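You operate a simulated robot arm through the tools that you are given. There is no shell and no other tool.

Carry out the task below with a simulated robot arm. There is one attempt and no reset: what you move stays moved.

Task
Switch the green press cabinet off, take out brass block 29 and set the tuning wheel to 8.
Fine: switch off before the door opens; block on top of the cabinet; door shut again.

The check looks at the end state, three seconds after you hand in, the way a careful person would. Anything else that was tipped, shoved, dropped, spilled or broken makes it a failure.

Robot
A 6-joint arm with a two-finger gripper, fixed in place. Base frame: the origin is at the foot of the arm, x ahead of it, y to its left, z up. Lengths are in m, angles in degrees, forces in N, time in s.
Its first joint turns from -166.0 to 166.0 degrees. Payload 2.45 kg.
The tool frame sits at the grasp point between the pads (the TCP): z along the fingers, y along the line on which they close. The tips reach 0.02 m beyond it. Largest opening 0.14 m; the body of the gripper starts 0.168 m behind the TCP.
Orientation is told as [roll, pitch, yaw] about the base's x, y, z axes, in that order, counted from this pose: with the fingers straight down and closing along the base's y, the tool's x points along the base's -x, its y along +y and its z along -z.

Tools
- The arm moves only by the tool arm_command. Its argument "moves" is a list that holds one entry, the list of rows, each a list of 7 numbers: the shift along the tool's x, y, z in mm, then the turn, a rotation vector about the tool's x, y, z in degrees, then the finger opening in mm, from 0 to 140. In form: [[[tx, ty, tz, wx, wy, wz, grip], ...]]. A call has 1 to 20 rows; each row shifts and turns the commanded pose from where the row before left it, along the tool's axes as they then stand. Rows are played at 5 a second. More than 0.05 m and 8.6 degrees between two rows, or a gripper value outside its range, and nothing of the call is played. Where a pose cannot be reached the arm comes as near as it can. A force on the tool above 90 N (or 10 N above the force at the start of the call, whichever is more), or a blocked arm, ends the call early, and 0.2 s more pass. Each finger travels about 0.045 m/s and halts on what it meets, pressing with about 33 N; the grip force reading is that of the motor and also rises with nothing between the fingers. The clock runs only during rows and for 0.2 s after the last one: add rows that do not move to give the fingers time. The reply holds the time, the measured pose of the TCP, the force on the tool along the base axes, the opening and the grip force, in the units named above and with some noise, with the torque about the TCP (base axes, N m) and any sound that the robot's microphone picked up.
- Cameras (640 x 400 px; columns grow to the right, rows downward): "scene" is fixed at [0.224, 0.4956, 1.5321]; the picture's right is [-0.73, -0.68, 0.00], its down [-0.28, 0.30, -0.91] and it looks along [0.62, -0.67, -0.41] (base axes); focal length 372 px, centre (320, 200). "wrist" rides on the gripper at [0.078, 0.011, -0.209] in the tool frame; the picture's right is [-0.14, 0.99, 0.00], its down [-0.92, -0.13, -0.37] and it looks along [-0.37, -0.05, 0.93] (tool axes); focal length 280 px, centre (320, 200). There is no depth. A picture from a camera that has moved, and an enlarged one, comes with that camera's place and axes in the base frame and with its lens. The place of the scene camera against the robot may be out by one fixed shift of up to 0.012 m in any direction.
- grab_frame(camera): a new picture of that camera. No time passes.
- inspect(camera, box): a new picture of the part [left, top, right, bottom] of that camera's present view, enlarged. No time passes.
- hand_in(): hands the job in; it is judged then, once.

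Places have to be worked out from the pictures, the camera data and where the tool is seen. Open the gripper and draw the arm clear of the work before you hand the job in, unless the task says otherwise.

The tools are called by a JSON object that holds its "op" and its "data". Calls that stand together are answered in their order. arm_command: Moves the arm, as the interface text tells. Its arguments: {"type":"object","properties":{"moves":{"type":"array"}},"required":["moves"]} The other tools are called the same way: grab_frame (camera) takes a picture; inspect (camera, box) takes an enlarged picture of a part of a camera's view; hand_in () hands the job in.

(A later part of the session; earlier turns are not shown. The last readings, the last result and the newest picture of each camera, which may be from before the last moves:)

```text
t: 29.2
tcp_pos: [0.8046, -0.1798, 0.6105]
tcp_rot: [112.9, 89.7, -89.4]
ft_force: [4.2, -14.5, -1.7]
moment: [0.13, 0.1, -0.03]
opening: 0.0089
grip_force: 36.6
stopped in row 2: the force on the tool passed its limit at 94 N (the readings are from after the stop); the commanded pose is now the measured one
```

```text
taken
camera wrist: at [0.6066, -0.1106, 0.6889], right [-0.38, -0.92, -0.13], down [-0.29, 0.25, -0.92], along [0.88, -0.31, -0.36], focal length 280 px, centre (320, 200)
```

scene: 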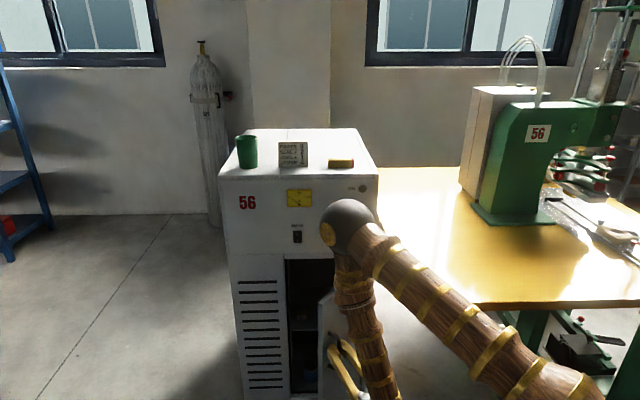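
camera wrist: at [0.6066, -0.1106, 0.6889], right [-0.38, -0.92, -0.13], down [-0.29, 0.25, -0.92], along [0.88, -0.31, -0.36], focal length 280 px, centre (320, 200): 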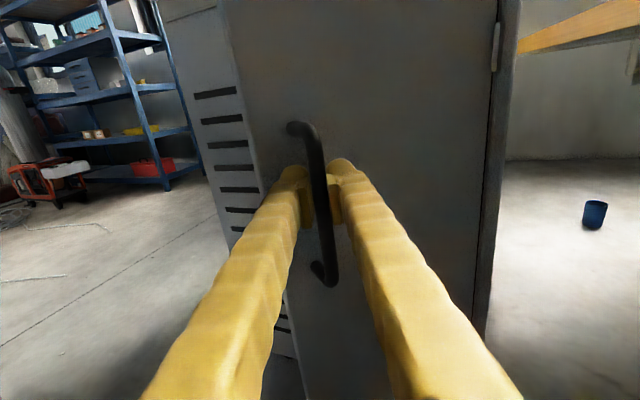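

Fingers still hold the bar at about 51° open. I'll open a little, tilt the tool about 36° downwards around the bar (easier posture), and re-grip to pull further.

{"op": "arm_command", "data": {"moves": [[[0, 0, 0, 0, 0, 0, 40], [0, 0, 0, 0, 0, 0, 40], [0, 0, 0, 0, -4, 0, 40], [0, 0, 0, 0, -4, 0, 40], [0, 0, 0, 0, -4, 0, 40], [0, 0, 0, 0, -4, 0, 40], [0, 0, 0, 0, -4, 0, 40], [0, 0, 0, 0, -4, 0, 40], [0, 0, 0, 0, -4, 0, 40], [0, 0, 0, 0, -4, 0, 40], [0, 0, 0, 0, -4, 0, 40]]]}}

{"op": "grab_frame", "data": {"camera": "wrist"}}

{"op": "grab_frame", "data": {"camera": "scene"}}

```text
t: 31.6
tcp_pos: [0.8087, -0.1575, 0.6103]
tcp_rot: [1.0, 54.2, 158.3]
ft_force: [-0.3, 0.2, -0.1]
moment: [0.01, -0.03, 0.0]
opening: 0.0403
grip_force: 0.0
out of reach, approached as far as the arm can: row 6, 7, 8, 9, 11
```

```text
taken
camera wrist: at [0.6907, -0.1191, 0.7984], right [-0.46, -0.88, -0.1], down [-0.73, 0.44, -0.53], along [0.51, -0.17, -0.84], focal length 280 px, centre (320, 200)
```

wrist: 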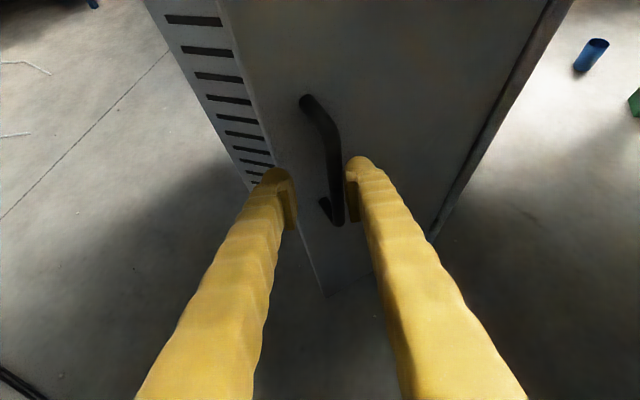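

```text
taken
```

scene: 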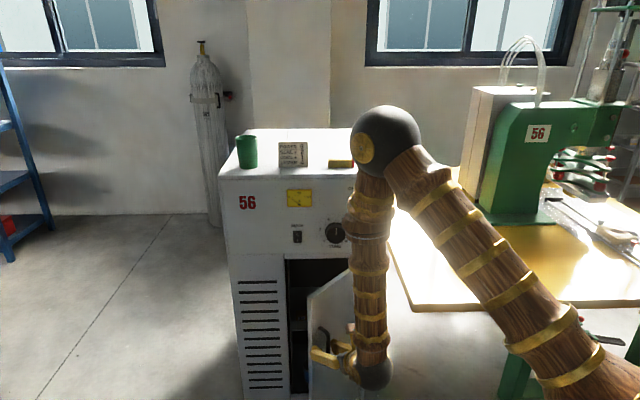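

Tilted now; the bar sits near the right finger. I'll shift right by 21 mm to centre it and close again.

{"op": "arm_command", "data": {"moves": [[[0, 7, 0, 0, 0, 0, 40], [0, 7, 0, 0, 0, 0, 40], [0, 7, 0, 0, 0, 0, 40], [0, 0, 0, 0, 0, 0, 20], [0, 0, 0, 0, 0, 0, 5], [0, 0, 0, 0, 0, 0, 0], [0, 0, 0, 0, 0, 0, 0]]]}}

{"op": "grab_frame", "data": {"camera": "wrist"}}

```text
t: 33.2
tcp_pos: [0.8058, -0.1593, 0.612]
tcp_rot: [1.1, 54.3, 158.4]
ft_force: [0.1, 0.4, -0.7]
moment: [-0.04, 0.0, 0.0]
opening: 0.0
grip_force: 29.3
out of reach, approached as far as the arm can: row 1, 2, 3
```

```text
taken
camera wrist: at [0.688, -0.1196, 0.7992], right [-0.46, -0.88, -0.1], down [-0.73, 0.44, -0.53], along [0.51, -0.17, -0.84], focal length 280 px, centre (320, 200)
```

wrist: 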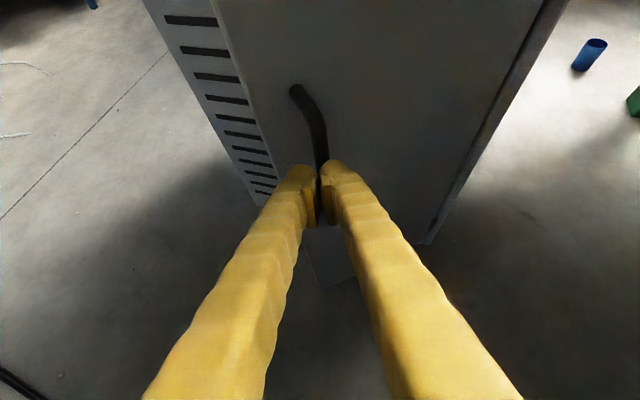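

Moving right at this heading is blocked by the wrist limit, and the bar slipped ahead of the closed tips. New plan: lay the closed fingers along the inner side of the half-open door and push it open from inside. First I'll back off and turn the tool's heading to the right.

{"op": "arm_command", "data": {"moves": [[[0, -5, -30, 0, 0, 0, 0], [0, -5, -30, 0, 0, 0, 0], [0, -5, -30, 0, 0, 0, 0], [0, -10, 0, -4, 0, 3, 0], [0, -10, 0, -4, 0, 3, 0], [0, -10, 0, -4, 0, 3, 0], [0, -10, 0, -4, 0, 3, 0], [0, -10, 0, -4, 0, 3, 0]]]}}

{"op": "grab_frame", "data": {"camera": "wrist"}}

{"op": "grab_frame", "data": {"camera": "scene"}}

```text
t: 35.0
tcp_pos: [0.7696, -0.0764, 0.6654]
tcp_rot: [-0.3, 54.0, 132.4]
ft_force: [0.6, 0.6, 0.3]
moment: [-0.02, 0.02, -0.02]
opening: 0.0
grip_force: 29.1
```

```text
taken
camera wrist: at [0.6772, 0.0072, 0.8515], right [-0.78, -0.61, -0.11], down [-0.47, 0.7, -0.53], along [0.41, -0.36, -0.84], focal length 280 px, centre (320, 200)
```

wrist: 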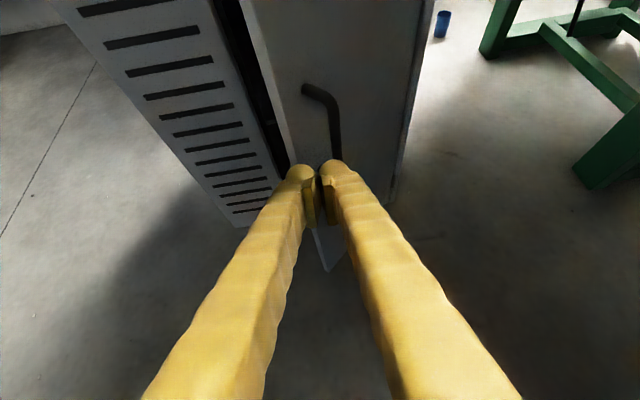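

```text
taken
```

scene: 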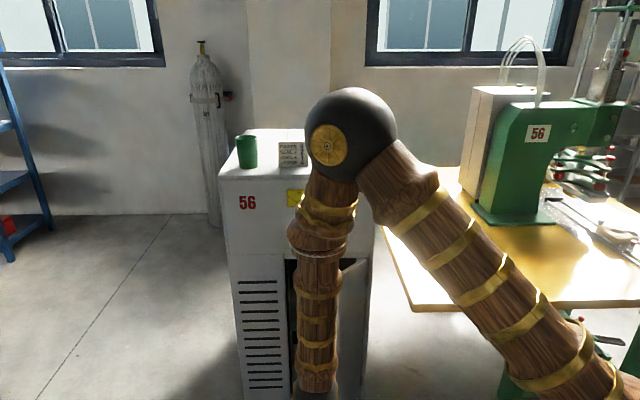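

Heading is now about -48° and the gap beside the door is visible. I'll keep turning to about -80° and reduce the tilt.

{"op": "arm_command", "data": {"moves": [[[0, -8, -5, -4, 0, 3, 0], [0, -8, -5, -4, 0, 3, 0], [0, -8, -5, -4, 0, 3, 0], [0, -8, -5, -4, 0, 3, 0], [0, -8, -5, -4, 0, 3, 0], [0, -8, -5, -4, 0, 3, 0], [0, 0, 0, 0, 4, 0, 0], [0, 0, 0, 0, 4, 0, 0], [0, 0, 0, 0, 4, 0, 0], [0, 0, 0, 0, 4, 0, 0]]]}}

{"op": "grab_frame", "data": {"camera": "wrist"}}

{"op": "grab_frame", "data": {"camera": "scene"}}

```text
t: 37.2
tcp_pos: [0.7972, -0.0311, 0.6837]
tcp_rot: [-2.1, 70.0, 100.8]
ft_force: [0.0, -1.2, 0.8]
moment: [0.02, 0.02, -0.03]
opening: 0.0
grip_force: 29.2
```

```text
taken
camera wrist: at [0.7484, 0.1309, 0.8298], right [-0.97, -0.17, -0.14], down [-0.01, 0.68, -0.74], along [0.22, -0.72, -0.66], focal length 280 px, centre (320, 200)
```

wrist: 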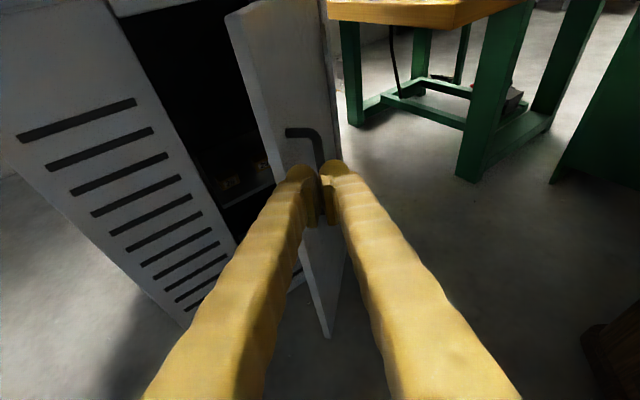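

```text
taken
```

scene: 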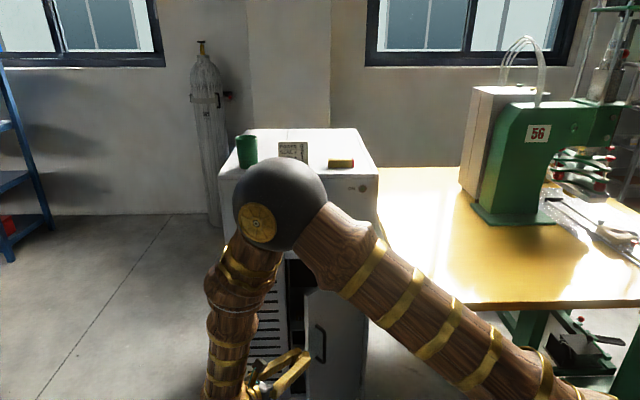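

I can see labelled blocks on a shelf inside. I'll zoom in for a look.

{"op": "inspect", "data": {"camera": "wrist", "box": [180, 90, 320, 230]}}

{"op": "inspect", "data": {"camera": "scene", "box": [280, 250, 380, 400]}}

```text
2.86 times, centred on (250, 160) of wrist
camera zoom: at [0.7484, 0.1309, 0.8298], right [-0.97, -0.17, -0.14], down [-0.01, 0.68, -0.74], along [0.22, -0.72, -0.66], focal length 801 px, centre (520, 314)
```

zoom: 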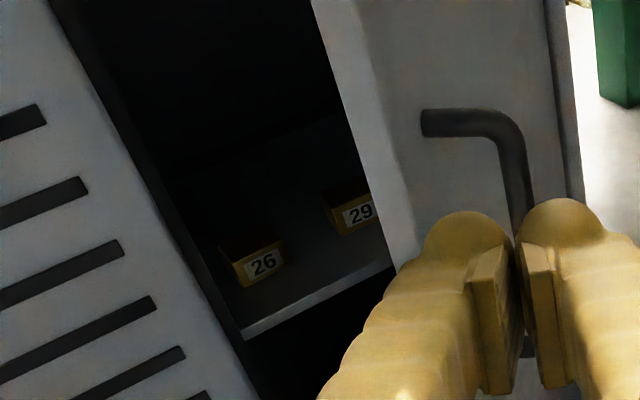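

```text
2.67 times, centred on (330, 325) of scene
camera zoom: at [0.224, 0.4956, 1.5321], right [-0.73, -0.68, 0.0], down [-0.28, 0.3, -0.91], along [0.62, -0.67, -0.41], focal length 992 px, centre (293, -133)
```

zoom: 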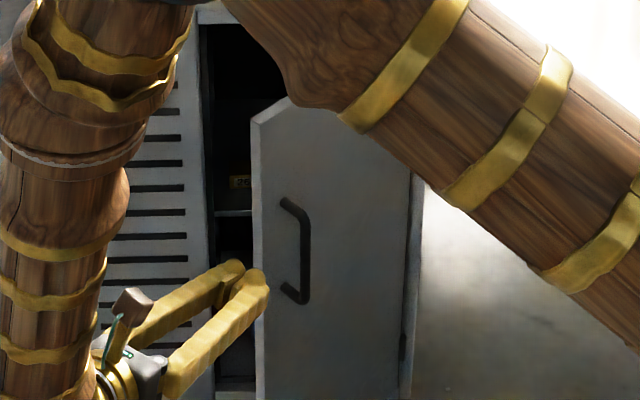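

Blocks 26 (left) and 29 (right) stand on a shelf. First the door: I'll shift the tool left past the door's free edge.

{"op": "arm_command", "data": {"moves": [[[0, -31, 0, 0, 0, 0, 0], [0, -31, 0, 0, 0, 0, 0], [0, -31, 0, 0, 0, 0, 0], [0, -32, 0, 0, 0, 0, 0], [0, 0, 0, 0, 0, 0, 0]]]}}

{"op": "grab_frame", "data": {"camera": "wrist"}}

{"op": "grab_frame", "data": {"camera": "scene"}}

```text
t: 38.4
tcp_pos: [0.9207, -0.0042, 0.6851]
tcp_rot: [-2.0, 69.9, 100.9]
ft_force: [0.1, 0.5, 0.3]
moment: [0.01, 0.0, 0.03]
opening: 0.0
grip_force: 29.9
```

```text
taken
camera wrist: at [0.8704, 0.1589, 0.831], right [-0.97, -0.17, -0.14], down [-0.01, 0.68, -0.74], along [0.22, -0.72, -0.66], focal length 280 px, centre (320, 200)
```

wrist: 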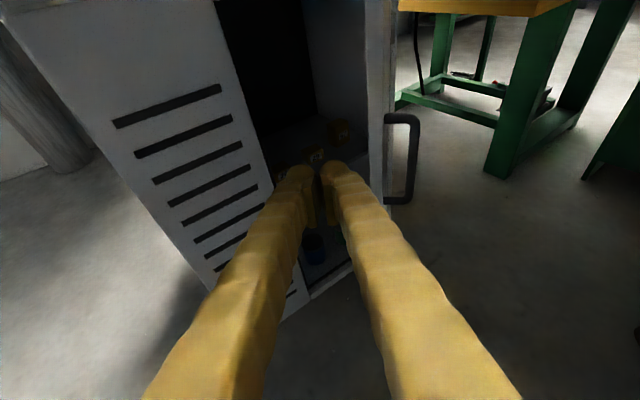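

```text
taken
```

scene: 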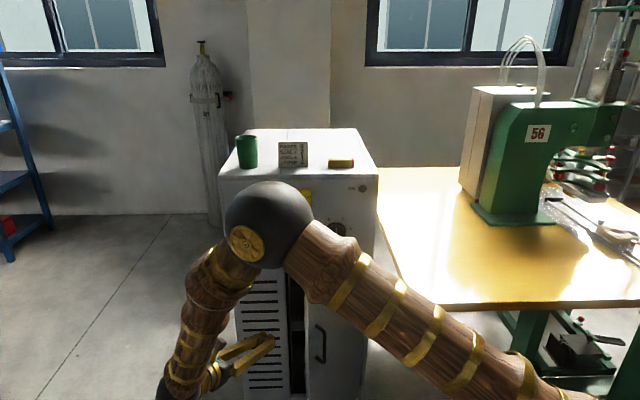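

The camera looks along the door edge-on and the way is clear. I'll advance 150 mm alongside the inner face.

{"op": "arm_command", "data": {"moves": [[[10.3, 0, 28.2, 0, 0, 0, 0], [10.3, 0, 28.2, 0, 0, 0, 0], [10.3, 0, 28.2, 0, 0, 0, 0], [10.3, 0, 28.2, 0, 0, 0, 0], [10.3, 0, 28.2, 0, 0, 0, 0], [0, 0, 0, 0, 0, 0, 0]]]}}

{"op": "grab_frame", "data": {"camera": "wrist"}}

{"op": "grab_frame", "data": {"camera": "scene"}}

```text
t: 39.8
tcp_pos: [0.9529, -0.1476, 0.6856]
tcp_rot: [-1.9, 70.0, 101.0]
ft_force: [-1.0, -0.7, -0.1]
moment: [0.01, 0.0, 0.03]
opening: 0.0
grip_force: 29.5
```

```text
taken
camera wrist: at [0.9022, 0.0134, 0.8301], right [-0.97, -0.17, -0.14], down [-0.01, 0.68, -0.74], along [0.22, -0.72, -0.66], focal length 280 px, centre (320, 200)
```

wrist: 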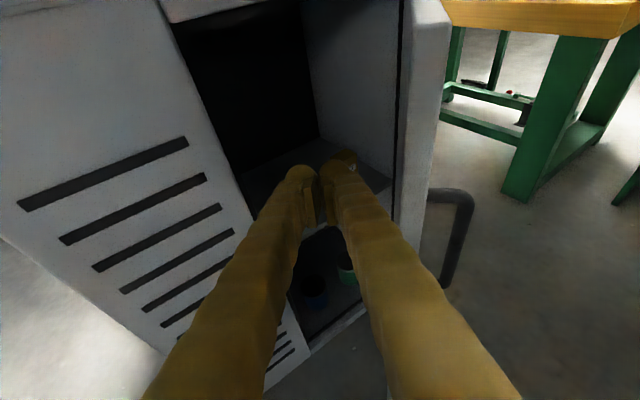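

```text
taken
```

scene: 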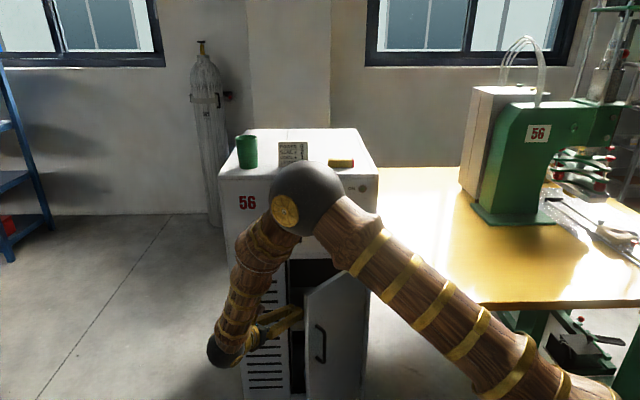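

Tips are now behind the door. I'll push right in steps and watch for contact.

{"op": "arm_command", "data": {"moves": [[[0, 20, 0, 0, 0, 0, 0], [0, 20, 0, 0, 0, 0, 0], [0, 20, 0, 0, 0, 0, 0], [3, 20, 9, 0, 0, 0, 0], [3, 20, 9, 0, 0, 0, 0]]]}}

{"op": "grab_frame", "data": {"camera": "wrist"}}

```text
t: 41.0
tcp_pos: [0.86, -0.1898, 0.6807]
tcp_rot: [-2.0, 69.9, 101.0]
ft_force: [-0.5, -0.2, -0.1]
moment: [0.0, -0.01, -0.02]
opening: 0.0
grip_force: 29.4
```

```text
taken
camera wrist: at [0.8097, -0.0278, 0.8275], right [-0.97, -0.17, -0.14], down [-0.01, 0.68, -0.74], along [0.22, -0.72, -0.66], focal length 280 px, centre (320, 200)
```

wrist: 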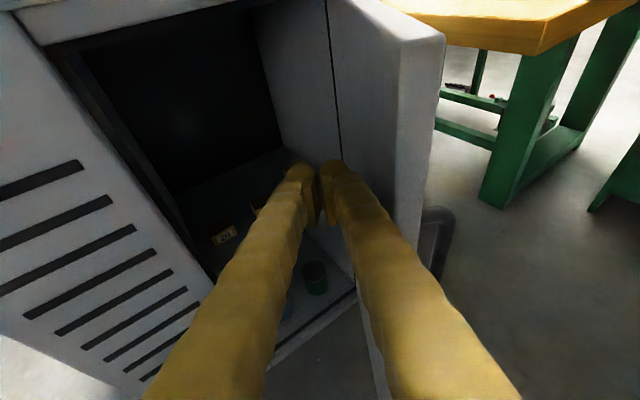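

The door moves easily. I'll keep pushing, rotating the heading along with the door.

{"op": "arm_command", "data": {"moves": [[[3, 20, 9, 3.7, 0, -1.4, 0], [3, 20, 9, 3.7, 0, -1.4, 0], [3, 20, 5, 3.7, 0, -1.4, 0], [3, 20, 5, 3.7, 0, -1.4, 0], [0, 20, 0, 3.7, 0, -1.4, 0]]]}}

{"op": "grab_frame", "data": {"camera": "wrist"}}

{"op": "grab_frame", "data": {"camera": "scene"}}

```text
t: 42.2
tcp_pos: [0.7779, -0.2544, 0.6835]
tcp_rot: [-1.3, 70.0, 121.6]
ft_force: [-0.5, 0.0, 0.6]
moment: [0.01, -0.02, 0.01]
opening: 0.0002
grip_force: 28.8
```

```text
taken
camera wrist: at [0.6751, -0.1184, 0.8279], right [-0.86, -0.49, -0.14], down [-0.24, 0.63, -0.74], along [0.45, -0.6, -0.66], focal length 280 px, centre (320, 200)
```

wrist: 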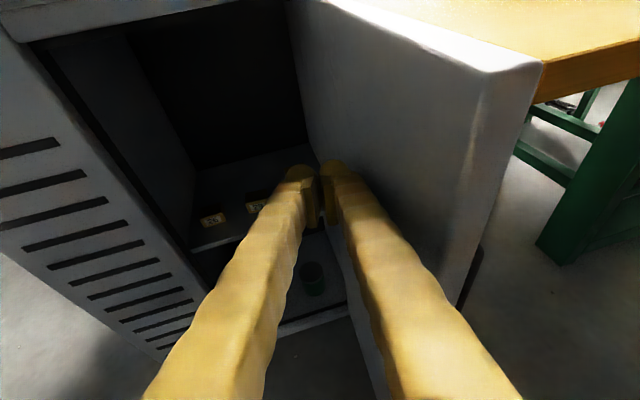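

```text
taken
```

scene: 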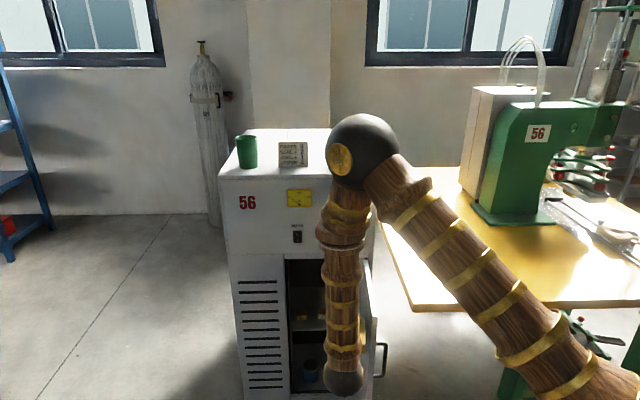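

Door is about 80° open. A few more push steps to get it past 95°.

{"op": "arm_command", "data": {"moves": [[[0, 20, 0, 2.8, 0, -1, 0], [0, 20, 0, 2.8, 0, -1, 0], [0, 20, 0, 2.8, 0, -1, 0], [0, 15, 0, 0, 0, 0, 0]]]}}

{"op": "grab_frame", "data": {"camera": "wrist"}}

{"op": "grab_frame", "data": {"camera": "scene"}}

```text
t: 43.2
tcp_pos: [0.7173, -0.2983, 0.6818]
tcp_rot: [-1.4, 70.2, 130.3]
ft_force: [-0.4, 0.7, 0.2]
moment: [-0.01, -0.01, -0.01]
opening: 0.0
grip_force: 29.7
```

```text
taken
camera wrist: at [0.5954, -0.179, 0.8272], right [-0.77, -0.62, -0.14], down [-0.34, 0.58, -0.74], along [0.54, -0.52, -0.66], focal length 280 px, centre (320, 200)
```

wrist: 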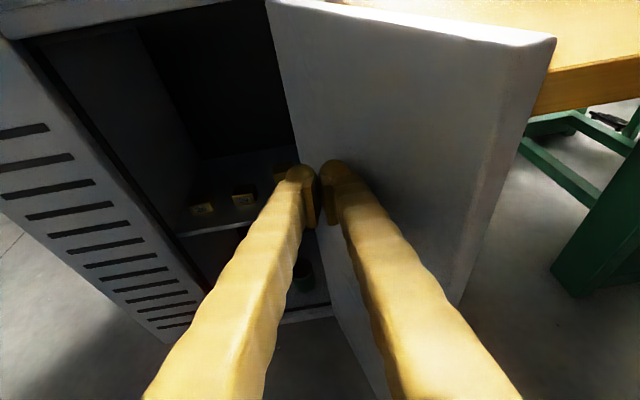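

```text
taken
```

scene: 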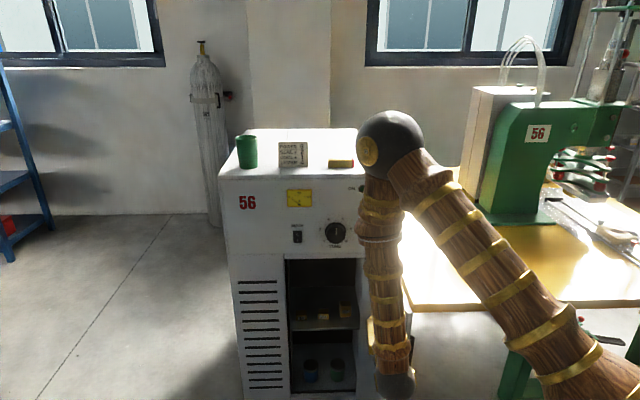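

The opening is now clear: three blocks on a shelf and cups below. I'll zoom into the interior from both cameras.

{"op": "inspect", "data": {"camera": "scene", "box": [280, 250, 370, 400]}}

{"op": "inspect", "data": {"camera": "scene", "box": [288, 290, 362, 335]}}

{"op": "inspect", "data": {"camera": "wrist", "box": [170, 130, 330, 260]}}

```text
2.67 times, centred on (325, 325) of scene
camera zoom: at [0.224, 0.4956, 1.5321], right [-0.73, -0.68, 0.0], down [-0.28, 0.3, -0.91], along [0.62, -0.67, -0.41], focal length 992 px, centre (307, -133)
```

zoom: 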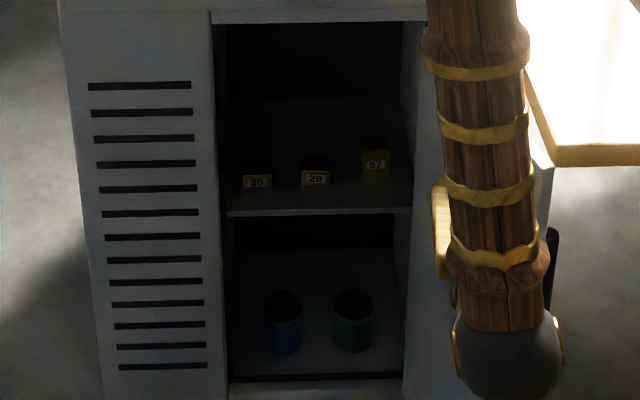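

```text
8.65 times, centred on (325, 312) of scene
camera zoom: at [0.224, 0.4956, 1.5321], right [-0.73, -0.68, 0.0], down [-0.28, 0.3, -0.91], along [0.62, -0.67, -0.41], focal length 3218 px, centre (277, -773)
```

zoom: 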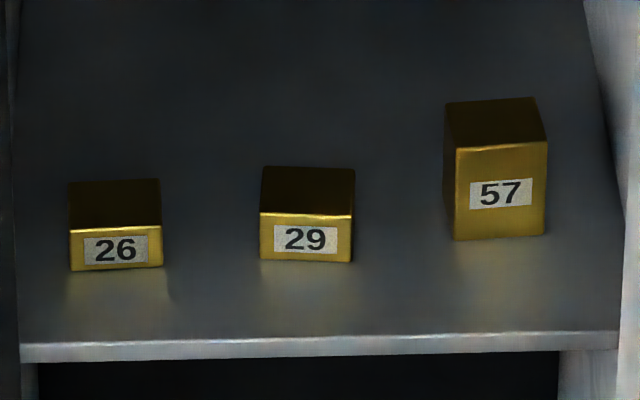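

```text
3.08 times, centred on (250, 195) of wrist
camera zoom: at [0.5954, -0.179, 0.8272], right [-0.77, -0.62, -0.14], down [-0.34, 0.58, -0.74], along [0.54, -0.52, -0.66], focal length 863 px, centre (535, 215)
```

zoom: 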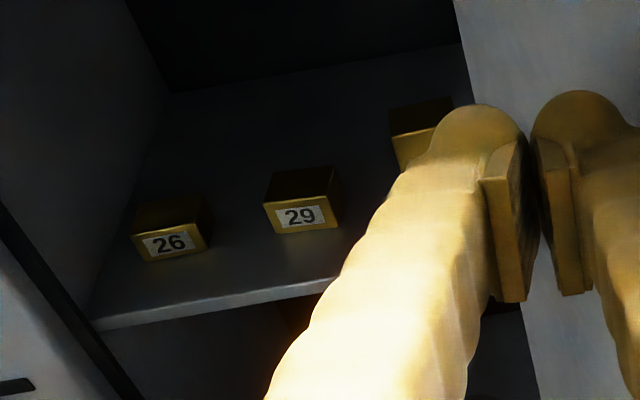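

Target block 29 is the middle one: label centre ≈ (1.020, -0.377, 0.478), about 74 mm inside the opening and roughly 43 mm wide, with neighbours about 46 mm away. I'll leave the door, move left, level the tool and take a viewing pose in front of it.

{"op": "arm_command", "data": {"moves": [[[0, -41, 0, 0.8, 0, -0.3, 0], [0, -41, 0, 0.8, 0, -0.3, 0], [0, -41, 0, 0.8, 0, -0.3, 0], [0, -41, 0, 0.6, 0, 0, 0], [0, 0, 0, 0, 4, 0, 0], [0, 0, 0, 0, 4, 0, 0], [0, 0, 0, 0, 4, 0, 0], [0, 0, 0, 0, 4, 0, 64], [0, 0, 0, 0, 4, 0, 64], [-33, 0, 20, 0, 0, 0, 64], [-33, 0, 20, 0, 0, 0, 64], [-33, 0, 20, 0, 0, 0, 64], [-33, 0, 20, 0, 0, 0, 64], [0, 0, 0, 0, 0, 0, 64]]]}}

{"op": "grab_frame", "data": {"camera": "wrist"}}

{"op": "grab_frame", "data": {"camera": "scene"}}

```text
t: 46.2
tcp_pos: [0.8927, -0.2423, 0.5537]
tcp_rot: [-110.2, 89.4, 24.5]
ft_force: [0.0, -0.2, -0.2]
moment: [0.0, 0.0, 0.0]
opening: 0.0639
grip_force: 0.1
```

```text
taken
camera wrist: at [0.7362, -0.1014, 0.6315], right [-0.7, -0.7, -0.15], down [-0.16, 0.36, -0.92], along [0.69, -0.62, -0.36], focal length 280 px, centre (320, 200)
```

wrist: 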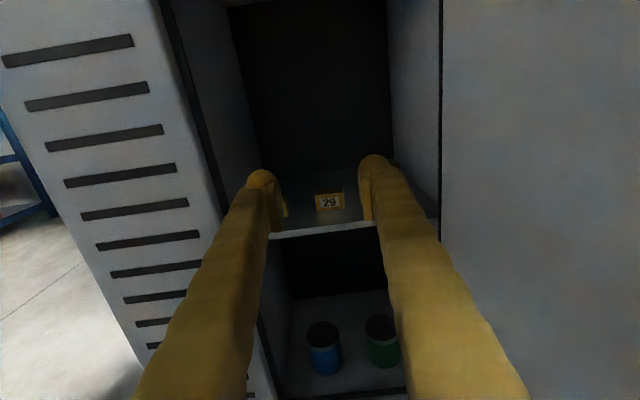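

```text
taken
```

scene: 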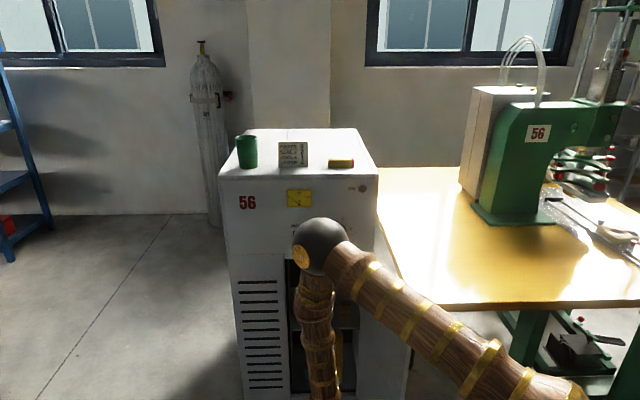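

Block 29 lies right between the fingers. I'll zoom for refined measurements.

{"op": "inspect", "data": {"camera": "wrist", "box": [240, 150, 400, 250]}}

{"op": "inspect", "data": {"camera": "wrist", "box": [300, 175, 364, 225]}}

```text
4.00 times, centred on (320, 200) of wrist
camera zoom: at [0.7362, -0.1014, 0.6315], right [-0.7, -0.7, -0.15], down [-0.16, 0.36, -0.92], along [0.69, -0.62, -0.36], focal length 1122 px, centre (320, 200)
```

zoom: 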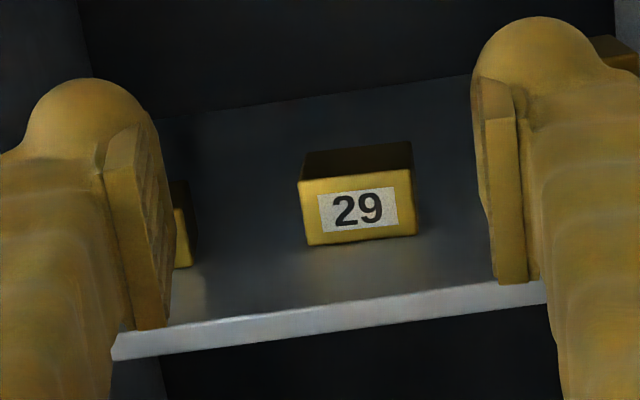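

```text
8.00 times, centred on (332, 200) of wrist
camera zoom: at [0.7362, -0.1014, 0.6315], right [-0.7, -0.7, -0.15], down [-0.16, 0.36, -0.92], along [0.69, -0.62, -0.36], focal length 2243 px, centre (224, 200)
```

zoom: 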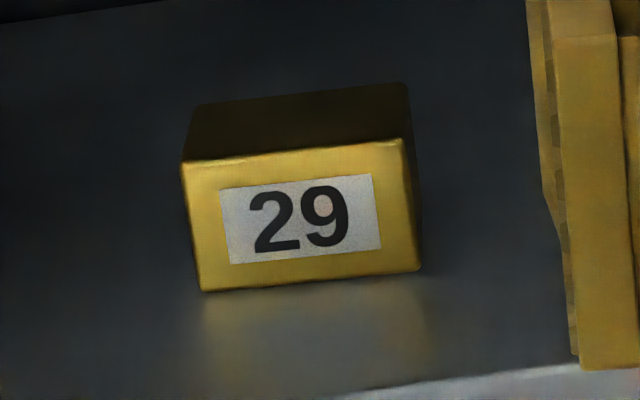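

Refined: label centre (1.0225, -0.378, 0.471), shelf top ≈ 0.458, block ≈ 42 × 35 × 27 mm and turned about 5–6° clockwise from above. I'll align the heading to it and go to a pre-grasp point 150 mm out, at TCP height 0.483.

{"op": "arm_command", "data": {"moves": [[[0, 0, 0, -3.5, 0, 0, 60], [0, 0, 0, -3.5, 0, 0, 60], [-23.6, -6.2, 16.6, 0, 0, 0, 60], [-23.6, -6.2, 16.6, 0, 0, 0, 60], [-23.6, -6.2, 16.6, 0, 0, 0, 60], [0, 0, 0, 0, 0, 0, 60]]]}}

{"op": "grab_frame", "data": {"camera": "wrist"}}

{"op": "inspect", "data": {"camera": "wrist", "box": [240, 130, 400, 230]}}

{"op": "inspect", "data": {"camera": "wrist", "box": [290, 130, 370, 190]}}

```text
t: 47.6
tcp_pos: [0.9407, -0.2696, 0.4831]
tcp_rot: [-101.6, 89.3, 26.1]
ft_force: [-0.3, 0.1, 0.0]
moment: [-0.02, 0.02, 0.04]
opening: 0.0601
grip_force: 0.1
```

```text
taken
camera wrist: at [0.8028, -0.1132, 0.5611], right [-0.78, -0.6, -0.15], down [-0.11, 0.37, -0.92], along [0.61, -0.7, -0.36], focal length 280 px, centre (320, 200)
```

wrist: 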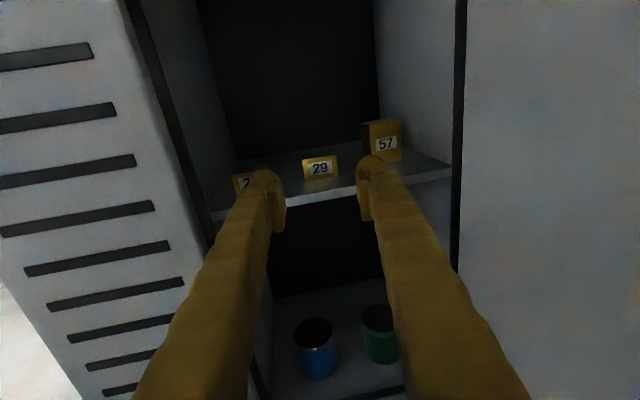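

```text
4.00 times, centred on (320, 180) of wrist
camera zoom: at [0.8028, -0.1132, 0.5611], right [-0.78, -0.6, -0.15], down [-0.11, 0.37, -0.92], along [0.61, -0.7, -0.36], focal length 1122 px, centre (320, 280)
```

zoom: 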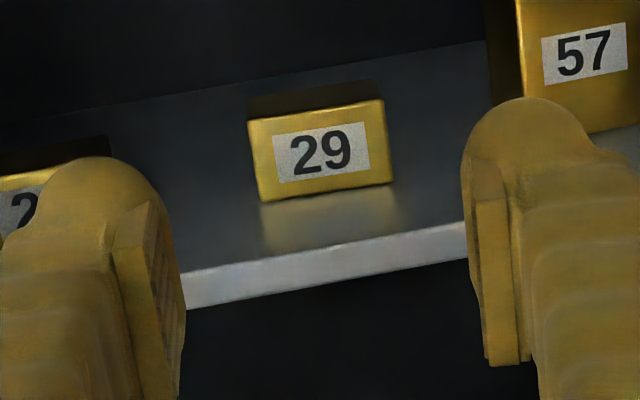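

```text
6.67 times, centred on (330, 160) of wrist
camera zoom: at [0.8028, -0.1132, 0.5611], right [-0.78, -0.6, -0.15], down [-0.11, 0.37, -0.92], along [0.61, -0.7, -0.36], focal length 1869 px, centre (253, 467)
```

zoom: 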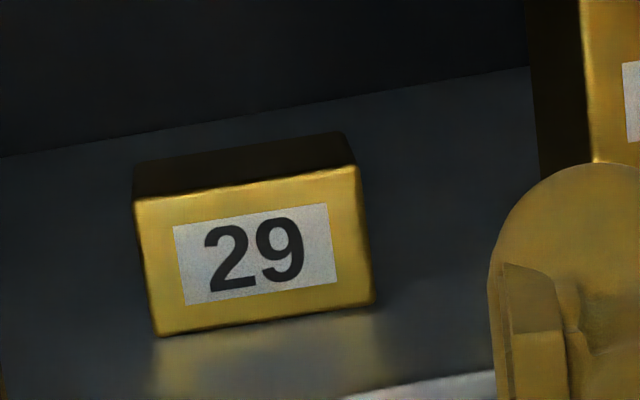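

Alignment is good, within about 1°; shelf top ≈ 0.458 confirmed. I'll advance 148 mm straight in and check before closing.

{"op": "arm_command", "data": {"moves": [[[-1, 1.5, 25, 0, 0, 0, 60], [-1, 0, 25, 0, 0, 0, 60], [0, 0, 25, 0, 0, 0, 60], [0, 0, 25, 0, 0, 0, 60], [0, 0, 20, 0, 0, 0, 60], [0, 0, 0, 0, 0, 0, 60]]]}}

{"op": "grab_frame", "data": {"camera": "wrist"}}

{"op": "inspect", "data": {"camera": "wrist", "box": [240, 130, 400, 230]}}

{"op": "grab_frame", "data": {"camera": "scene"}}

```text
t: 49.0
tcp_pos: [1.013, -0.3669, 0.4782]
tcp_rot: [-102.4, 89.5, 25.3]
ft_force: [-0.2, 0.4, -0.2]
moment: [-0.03, 0.01, -0.01]
opening: 0.0602
grip_force: 0.0
```

```text
taken
camera wrist: at [0.8758, -0.2093, 0.5573], right [-0.78, -0.6, -0.15], down [-0.11, 0.37, -0.92], along [0.61, -0.7, -0.36], focal length 280 px, centre (320, 200)
```

wrist: 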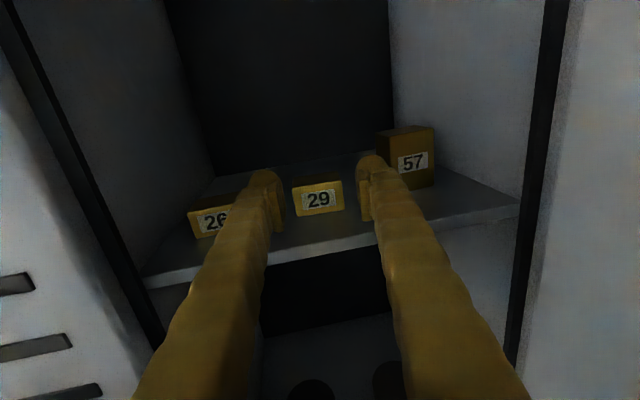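

```text
4.00 times, centred on (320, 180) of wrist
camera zoom: at [0.8758, -0.2093, 0.5573], right [-0.78, -0.6, -0.15], down [-0.11, 0.37, -0.92], along [0.61, -0.7, -0.36], focal length 1122 px, centre (320, 280)
```

zoom: 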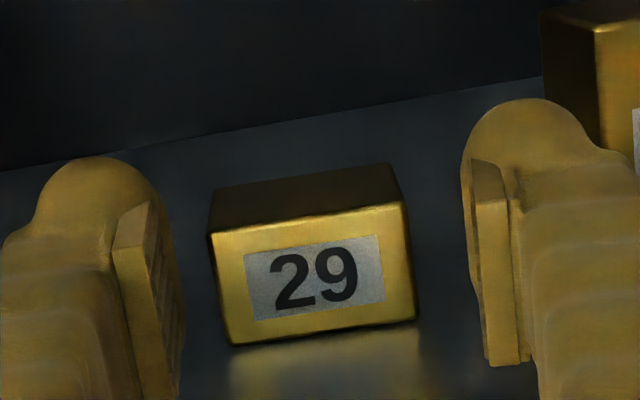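

```text
taken
```

scene: 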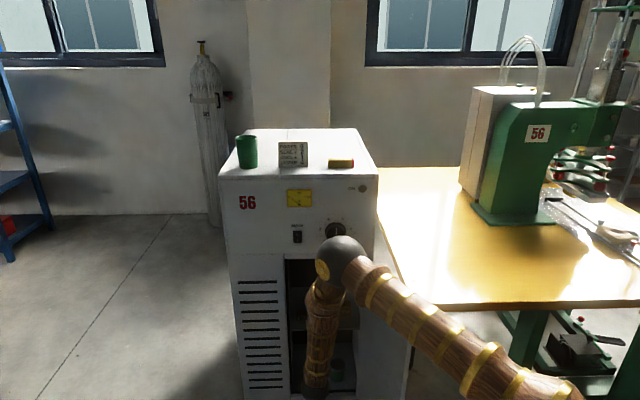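

Clearances to 26 and 57 are fine. The TCP sank to 0.478, so I'll raise 4 mm and advance the last 28 mm.

{"op": "arm_command", "data": {"moves": [[[4, 0, 0, 0, 0, 0, 60], [0.3, 0, 14, 0, 0, 0, 60], [0.3, 0, 14, 0, 0, 0, 60], [0, 0, 0, 0, 0, 0, 60]]]}}

{"op": "grab_frame", "data": {"camera": "wrist"}}

{"op": "inspect", "data": {"camera": "wrist", "box": [220, 130, 420, 255]}}

```text
t: 50.0
tcp_pos: [1.0292, -0.3882, 0.4834]
tcp_rot: [-101.9, 89.3, 25.7]
ft_force: [-0.2, -0.6, 1.0]
moment: [0.01, 0.04, -0.02]
opening: 0.0604
grip_force: 0.1
```

```text
taken
camera wrist: at [0.8917, -0.2305, 0.5617], right [-0.78, -0.6, -0.15], down [-0.11, 0.37, -0.92], along [0.61, -0.7, -0.36], focal length 280 px, centre (320, 200)
```

wrist: 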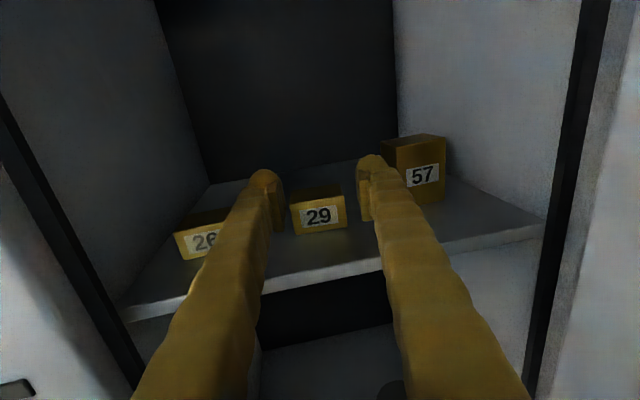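

```text
3.20 times, centred on (320, 192) of wrist
camera zoom: at [0.8917, -0.2305, 0.5617], right [-0.78, -0.6, -0.15], down [-0.11, 0.37, -0.92], along [0.61, -0.7, -0.36], focal length 897 px, centre (320, 224)
```

zoom: 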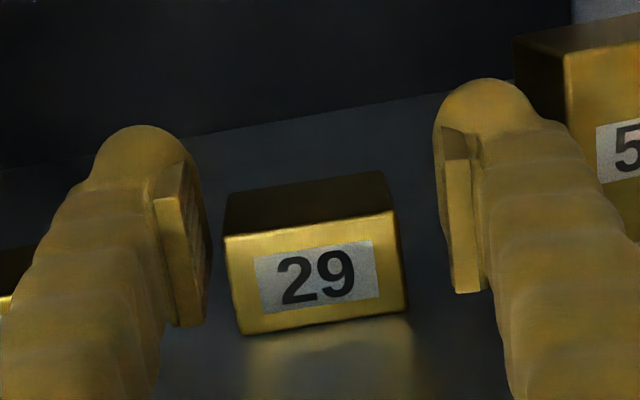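

The block is slightly closer to the left pad; I'll shift 3 mm left and close.

{"op": "arm_command", "data": {"moves": [[[0, -3, 0, 0, 0, 0, 60], [0, 0, 0, 0, 0, 0, 50], [0, 0, 0, 0, 0, 0, 44], [0, 0, 0, 0, 0, 0, 36], [0, 0, 0, 0, 0, 0, 30], [0, 0, 0, 0, 0, 0, 30], [0, 0, 0, 0, 0, 0, 30]]]}}

{"op": "inspect", "data": {"camera": "wrist", "box": [220, 130, 420, 255]}}

```text
t: 51.6
tcp_pos: [1.0318, -0.3868, 0.4843]
tcp_rot: [-102.6, 89.2, 25.1]
ft_force: [0.9, 0.4, 0.9]
moment: [-0.06, 0.06, 0.07]
opening: 0.0439
grip_force: 33.1
```

```text
3.20 times, centred on (320, 192) of wrist
camera zoom: at [0.8946, -0.2285, 0.5629], right [-0.78, -0.6, -0.15], down [-0.11, 0.37, -0.92], along [0.61, -0.7, -0.36], focal length 897 px, centre (320, 224)
```

zoom: 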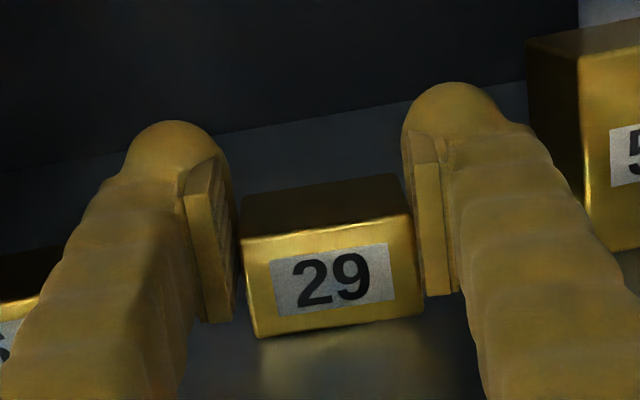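

Gripped at 44 mm with 33 N. Lifting 35 mm and checking that the block comes along.

{"op": "arm_command", "data": {"moves": [[[8, 0, 0, 0, 0, 0, 30], [12, 0, 0, 0, 0, 0, 30], [15, 0, 0, 0, 0, 0, 30], [0, 0, 0, 0, 0, 0, 30]]]}}

{"op": "grab_frame", "data": {"camera": "wrist"}}

{"op": "inspect", "data": {"camera": "wrist", "box": [220, 130, 420, 255]}}

```text
t: 52.6
tcp_pos: [1.0321, -0.3862, 0.5192]
tcp_rot: [-101.9, 89.3, 25.7]
ft_force: [-0.6, -0.2, -3.5]
moment: [0.01, 0.03, 0.0]
opening: 0.0438
grip_force: 33.7
```

```text
taken
camera wrist: at [0.8939, -0.228, 0.5977], right [-0.78, -0.6, -0.15], down [-0.11, 0.37, -0.92], along [0.61, -0.7, -0.36], focal length 280 px, centre (320, 200)
```

wrist: 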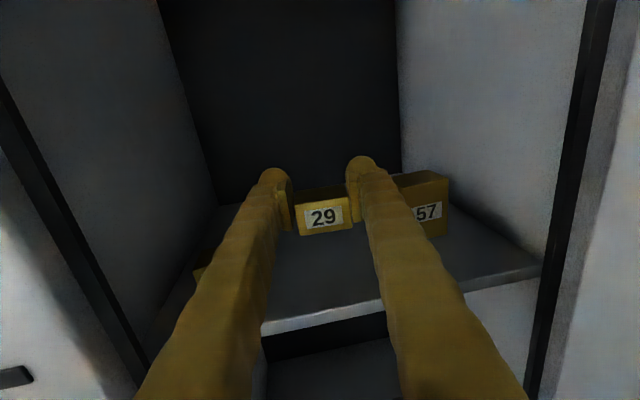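

```text
3.20 times, centred on (320, 192) of wrist
camera zoom: at [0.8939, -0.228, 0.5977], right [-0.78, -0.6, -0.15], down [-0.11, 0.37, -0.92], along [0.61, -0.7, -0.36], focal length 897 px, centre (320, 224)
```

zoom: 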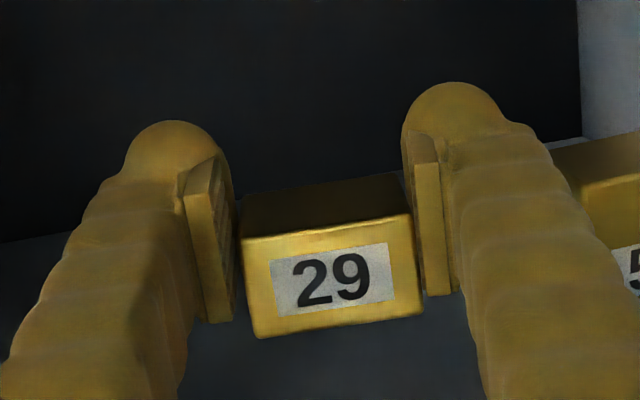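

Block 29 is held (3.5 N extra weight). I'll withdraw it straight out of the cabinet by 250 mm.

{"op": "arm_command", "data": {"moves": [[[1, 0, -20, 0, 0, 0, 30], [0.3, 0, -25, 0, 0, 0, 30], [0.3, 0, -25, 0, 0, 0, 30], [0.3, 0, -30, 0, 0, 0, 30], [0.3, 0, -30, 0, 0, 0, 30], [0.3, 0, -30, 0, 0, 0, 30], [0, 0, -30, 0, 0, 0, 30], [0, 0, -30, 0, 0, 0, 30], [0, 0, -30, 0, 0, 0, 30]]]}}

{"op": "grab_frame", "data": {"camera": "wrist"}}

{"op": "grab_frame", "data": {"camera": "scene"}}

```text
t: 54.6
tcp_pos: [0.8787, -0.1889, 0.5212]
tcp_rot: [-104.6, 89.3, 23.1]
ft_force: [0.2, 0.2, -3.3]
moment: [0.04, 0.05, 0.0]
opening: 0.0439
grip_force: 32.3
```

```text
taken
camera wrist: at [0.7416, -0.0312, 0.5997], right [-0.78, -0.6, -0.15], down [-0.11, 0.37, -0.92], along [0.61, -0.7, -0.36], focal length 280 px, centre (320, 200)
```

wrist: 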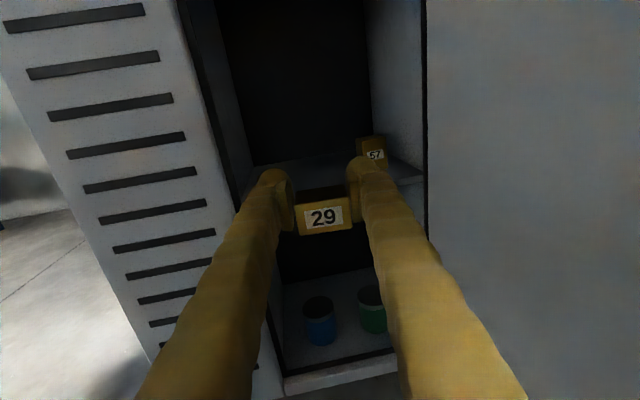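

```text
taken
```

scene: 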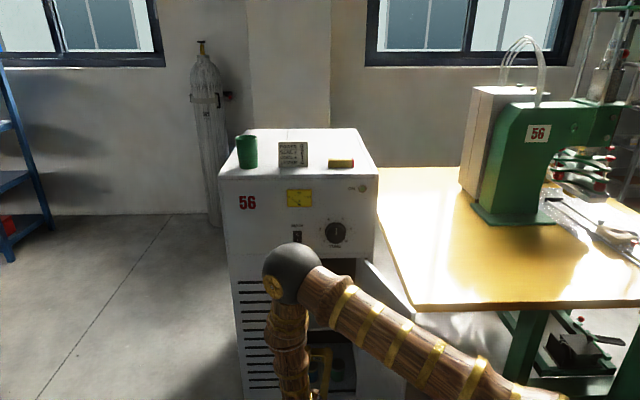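

Block is out. Now rise straight up in front of the cabinet, keeping the tool level and squaring the heading to the face.

{"op": "arm_command", "data": {"moves": [[[20, 0, -5, 0, 0, 0, 30], [30, 0, -5, 0.4, 0, 0, 30], [30, 0, -5, 0.4, 0, 0, 30], [30, 0, -5, 0.4, 0, 0, 30], [30, 0, 0, 0.4, 0, 0, 30], [30, 0, 0, 0.4, 0, 0, 30], [30, 0, 0, 0.4, 0, 0, 30], [30, 0, 0, 0.4, 0, 0, 30], [30, 0, 0, 0.4, 0, 0, 30], [30, 0, 0, 0.4, 0, 0, 30], [30, 0, 0, 0.4, 0, 0, 30], [30, 0, 0, 0.4, 0, 0, 30], [30, 0, 0, 0.4, 0, 0, 30], [30, 0, 0, 0.3, 0, 0, 30], [30, 0, 0, 0, 0, 0, 30], [30, 0, 0, 0, 0, 0, 30], [30, 0, 0, 0, 0, 0, 30], [30, 0, 0, 0, 0, 0, 30]]]}}

{"op": "grab_frame", "data": {"camera": "wrist"}}

{"op": "grab_frame", "data": {"camera": "scene"}}

```text
t: 58.4
tcp_pos: [0.8634, -0.1781, 1.0524]
tcp_rot: [-106.2, 89.4, 26.5]
ft_force: [-0.6, 0.4, -4.4]
moment: [0.03, 0.05, 0.01]
opening: 0.0438
grip_force: 33.3
```

```text
taken
camera wrist: at [0.7116, -0.032, 1.1304], right [-0.73, -0.67, -0.15], down [-0.15, 0.36, -0.92], along [0.67, -0.65, -0.36], focal length 280 px, centre (320, 200)
```

wrist: 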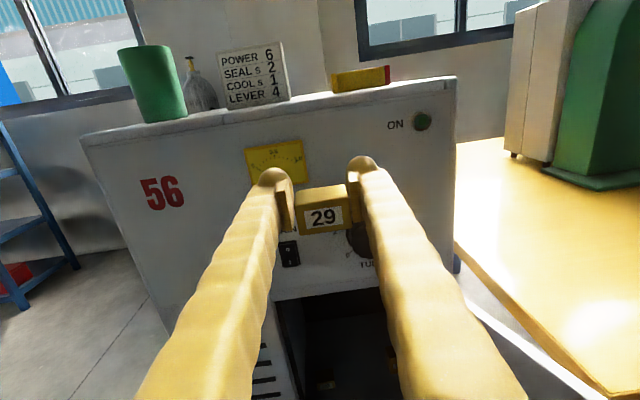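

```text
taken
```

scene: 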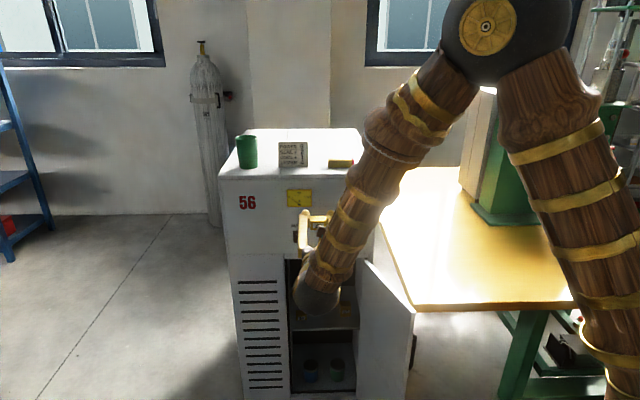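

Continue up to about z 1.25 for a look down at the top surface.

{"op": "arm_command", "data": {"moves": [[[30, 0, 0, 0, 0, 0, 30], [30, 0, 0, 0, 0, 0, 30], [30, 0, 0, 0, 0, 0, 30], [30, 0, 0, 0, 0, 0, 30], [30, 0, 0, 0, 0, 0, 30], [30, 0, 0, 0, 0, 0, 30], [20, 0, 0, 0, 0, 0, 30], [0, 0, 0, 0, 0, 0, 30]]]}}

{"op": "grab_frame", "data": {"camera": "wrist"}}

{"op": "grab_frame", "data": {"camera": "scene"}}

```text
t: 60.2
tcp_pos: [0.8579, -0.1791, 1.2534]
tcp_rot: [-106.7, 89.3, 26.2]
ft_force: [0.8, -0.2, -4.0]
moment: [0.08, 0.07, -0.02]
opening: 0.0439
grip_force: 32.9
```

```text
taken
camera wrist: at [0.707, -0.0339, 1.3309], right [-0.73, -0.67, -0.15], down [-0.15, 0.36, -0.92], along [0.67, -0.65, -0.36], focal length 280 px, centre (320, 200)
```

wrist: 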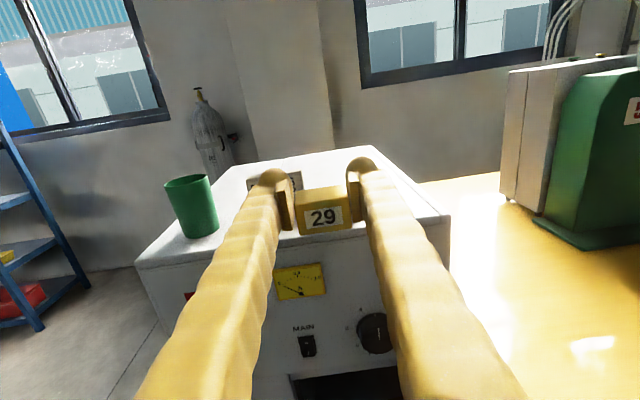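

```text
taken
```

scene: 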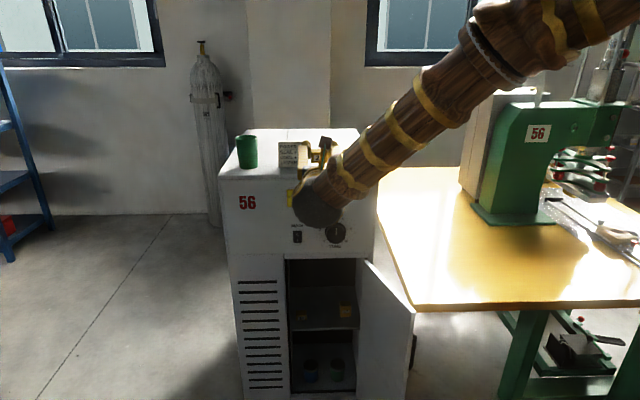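

I place the block on the front strip of the lid in the gap between the card and the yellow piece: centre ≈ (1.005, -0.321), about 32 mm in from the edge with clearance to both. I'll move forward at height first.

{"op": "arm_command", "data": {"moves": [[[0, -5.5, 25, 0, 0, 0, 30], [0, -5.5, 25, 0, 0, 0, 30], [0, 0, 25, 0, 0, 0, 30], [0, 0, 25, 0, 0, 0, 30], [0, 0, 25, 0, 0, 0, 30], [0, 0, 25, 0, 0, 0, 30], [0, 0, 25, 0, 0, 0, 30], [0, 0, 25, 0, 0, 0, 30], [0, 0, 0, 0, 0, 0, 30]]]}}

{"op": "grab_frame", "data": {"camera": "wrist"}}

{"op": "grab_frame", "data": {"camera": "scene"}}

{"op": "inspect", "data": {"camera": "scene", "box": [220, 110, 400, 230]}}

```text
t: 62.2
tcp_pos: [1.0026, -0.3191, 1.2532]
tcp_rot: [-108.3, 89.4, 24.3]
ft_force: [0.2, 0.3, -4.7]
moment: [0.03, 0.05, 0.01]
opening: 0.0438
grip_force: 33.3
```

```text
taken
camera wrist: at [0.8506, -0.1733, 1.3309], right [-0.73, -0.67, -0.15], down [-0.15, 0.36, -0.92], along [0.67, -0.65, -0.36], focal length 280 px, centre (320, 200)
```

wrist: 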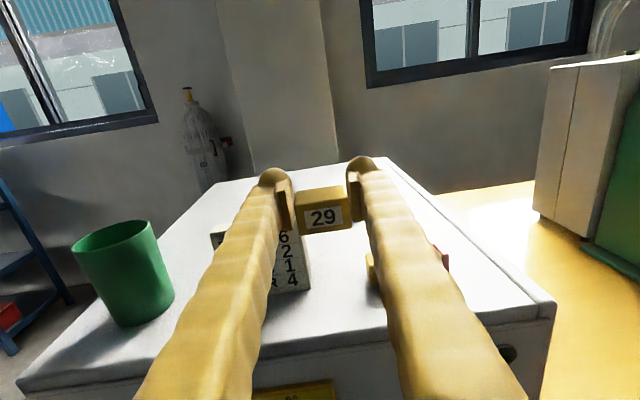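

```text
taken
```

scene: 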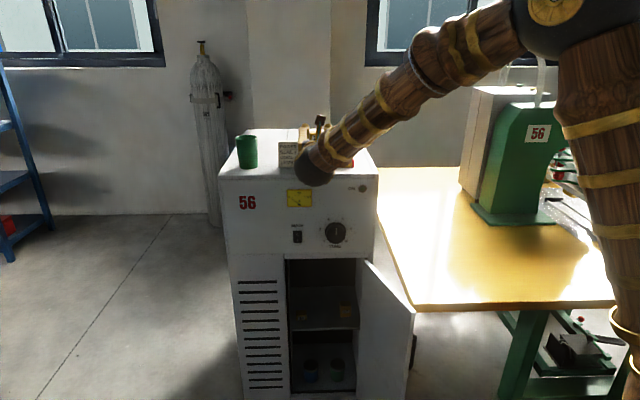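

```text
3.33 times, centred on (310, 170) of scene
camera zoom: at [0.224, 0.4956, 1.5321], right [-0.73, -0.68, 0.0], down [-0.28, 0.3, -0.91], along [0.62, -0.67, -0.41], focal length 1240 px, centre (353, 300)
```

zoom: 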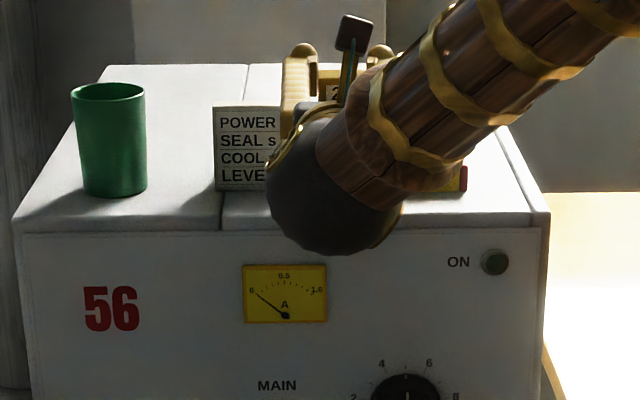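

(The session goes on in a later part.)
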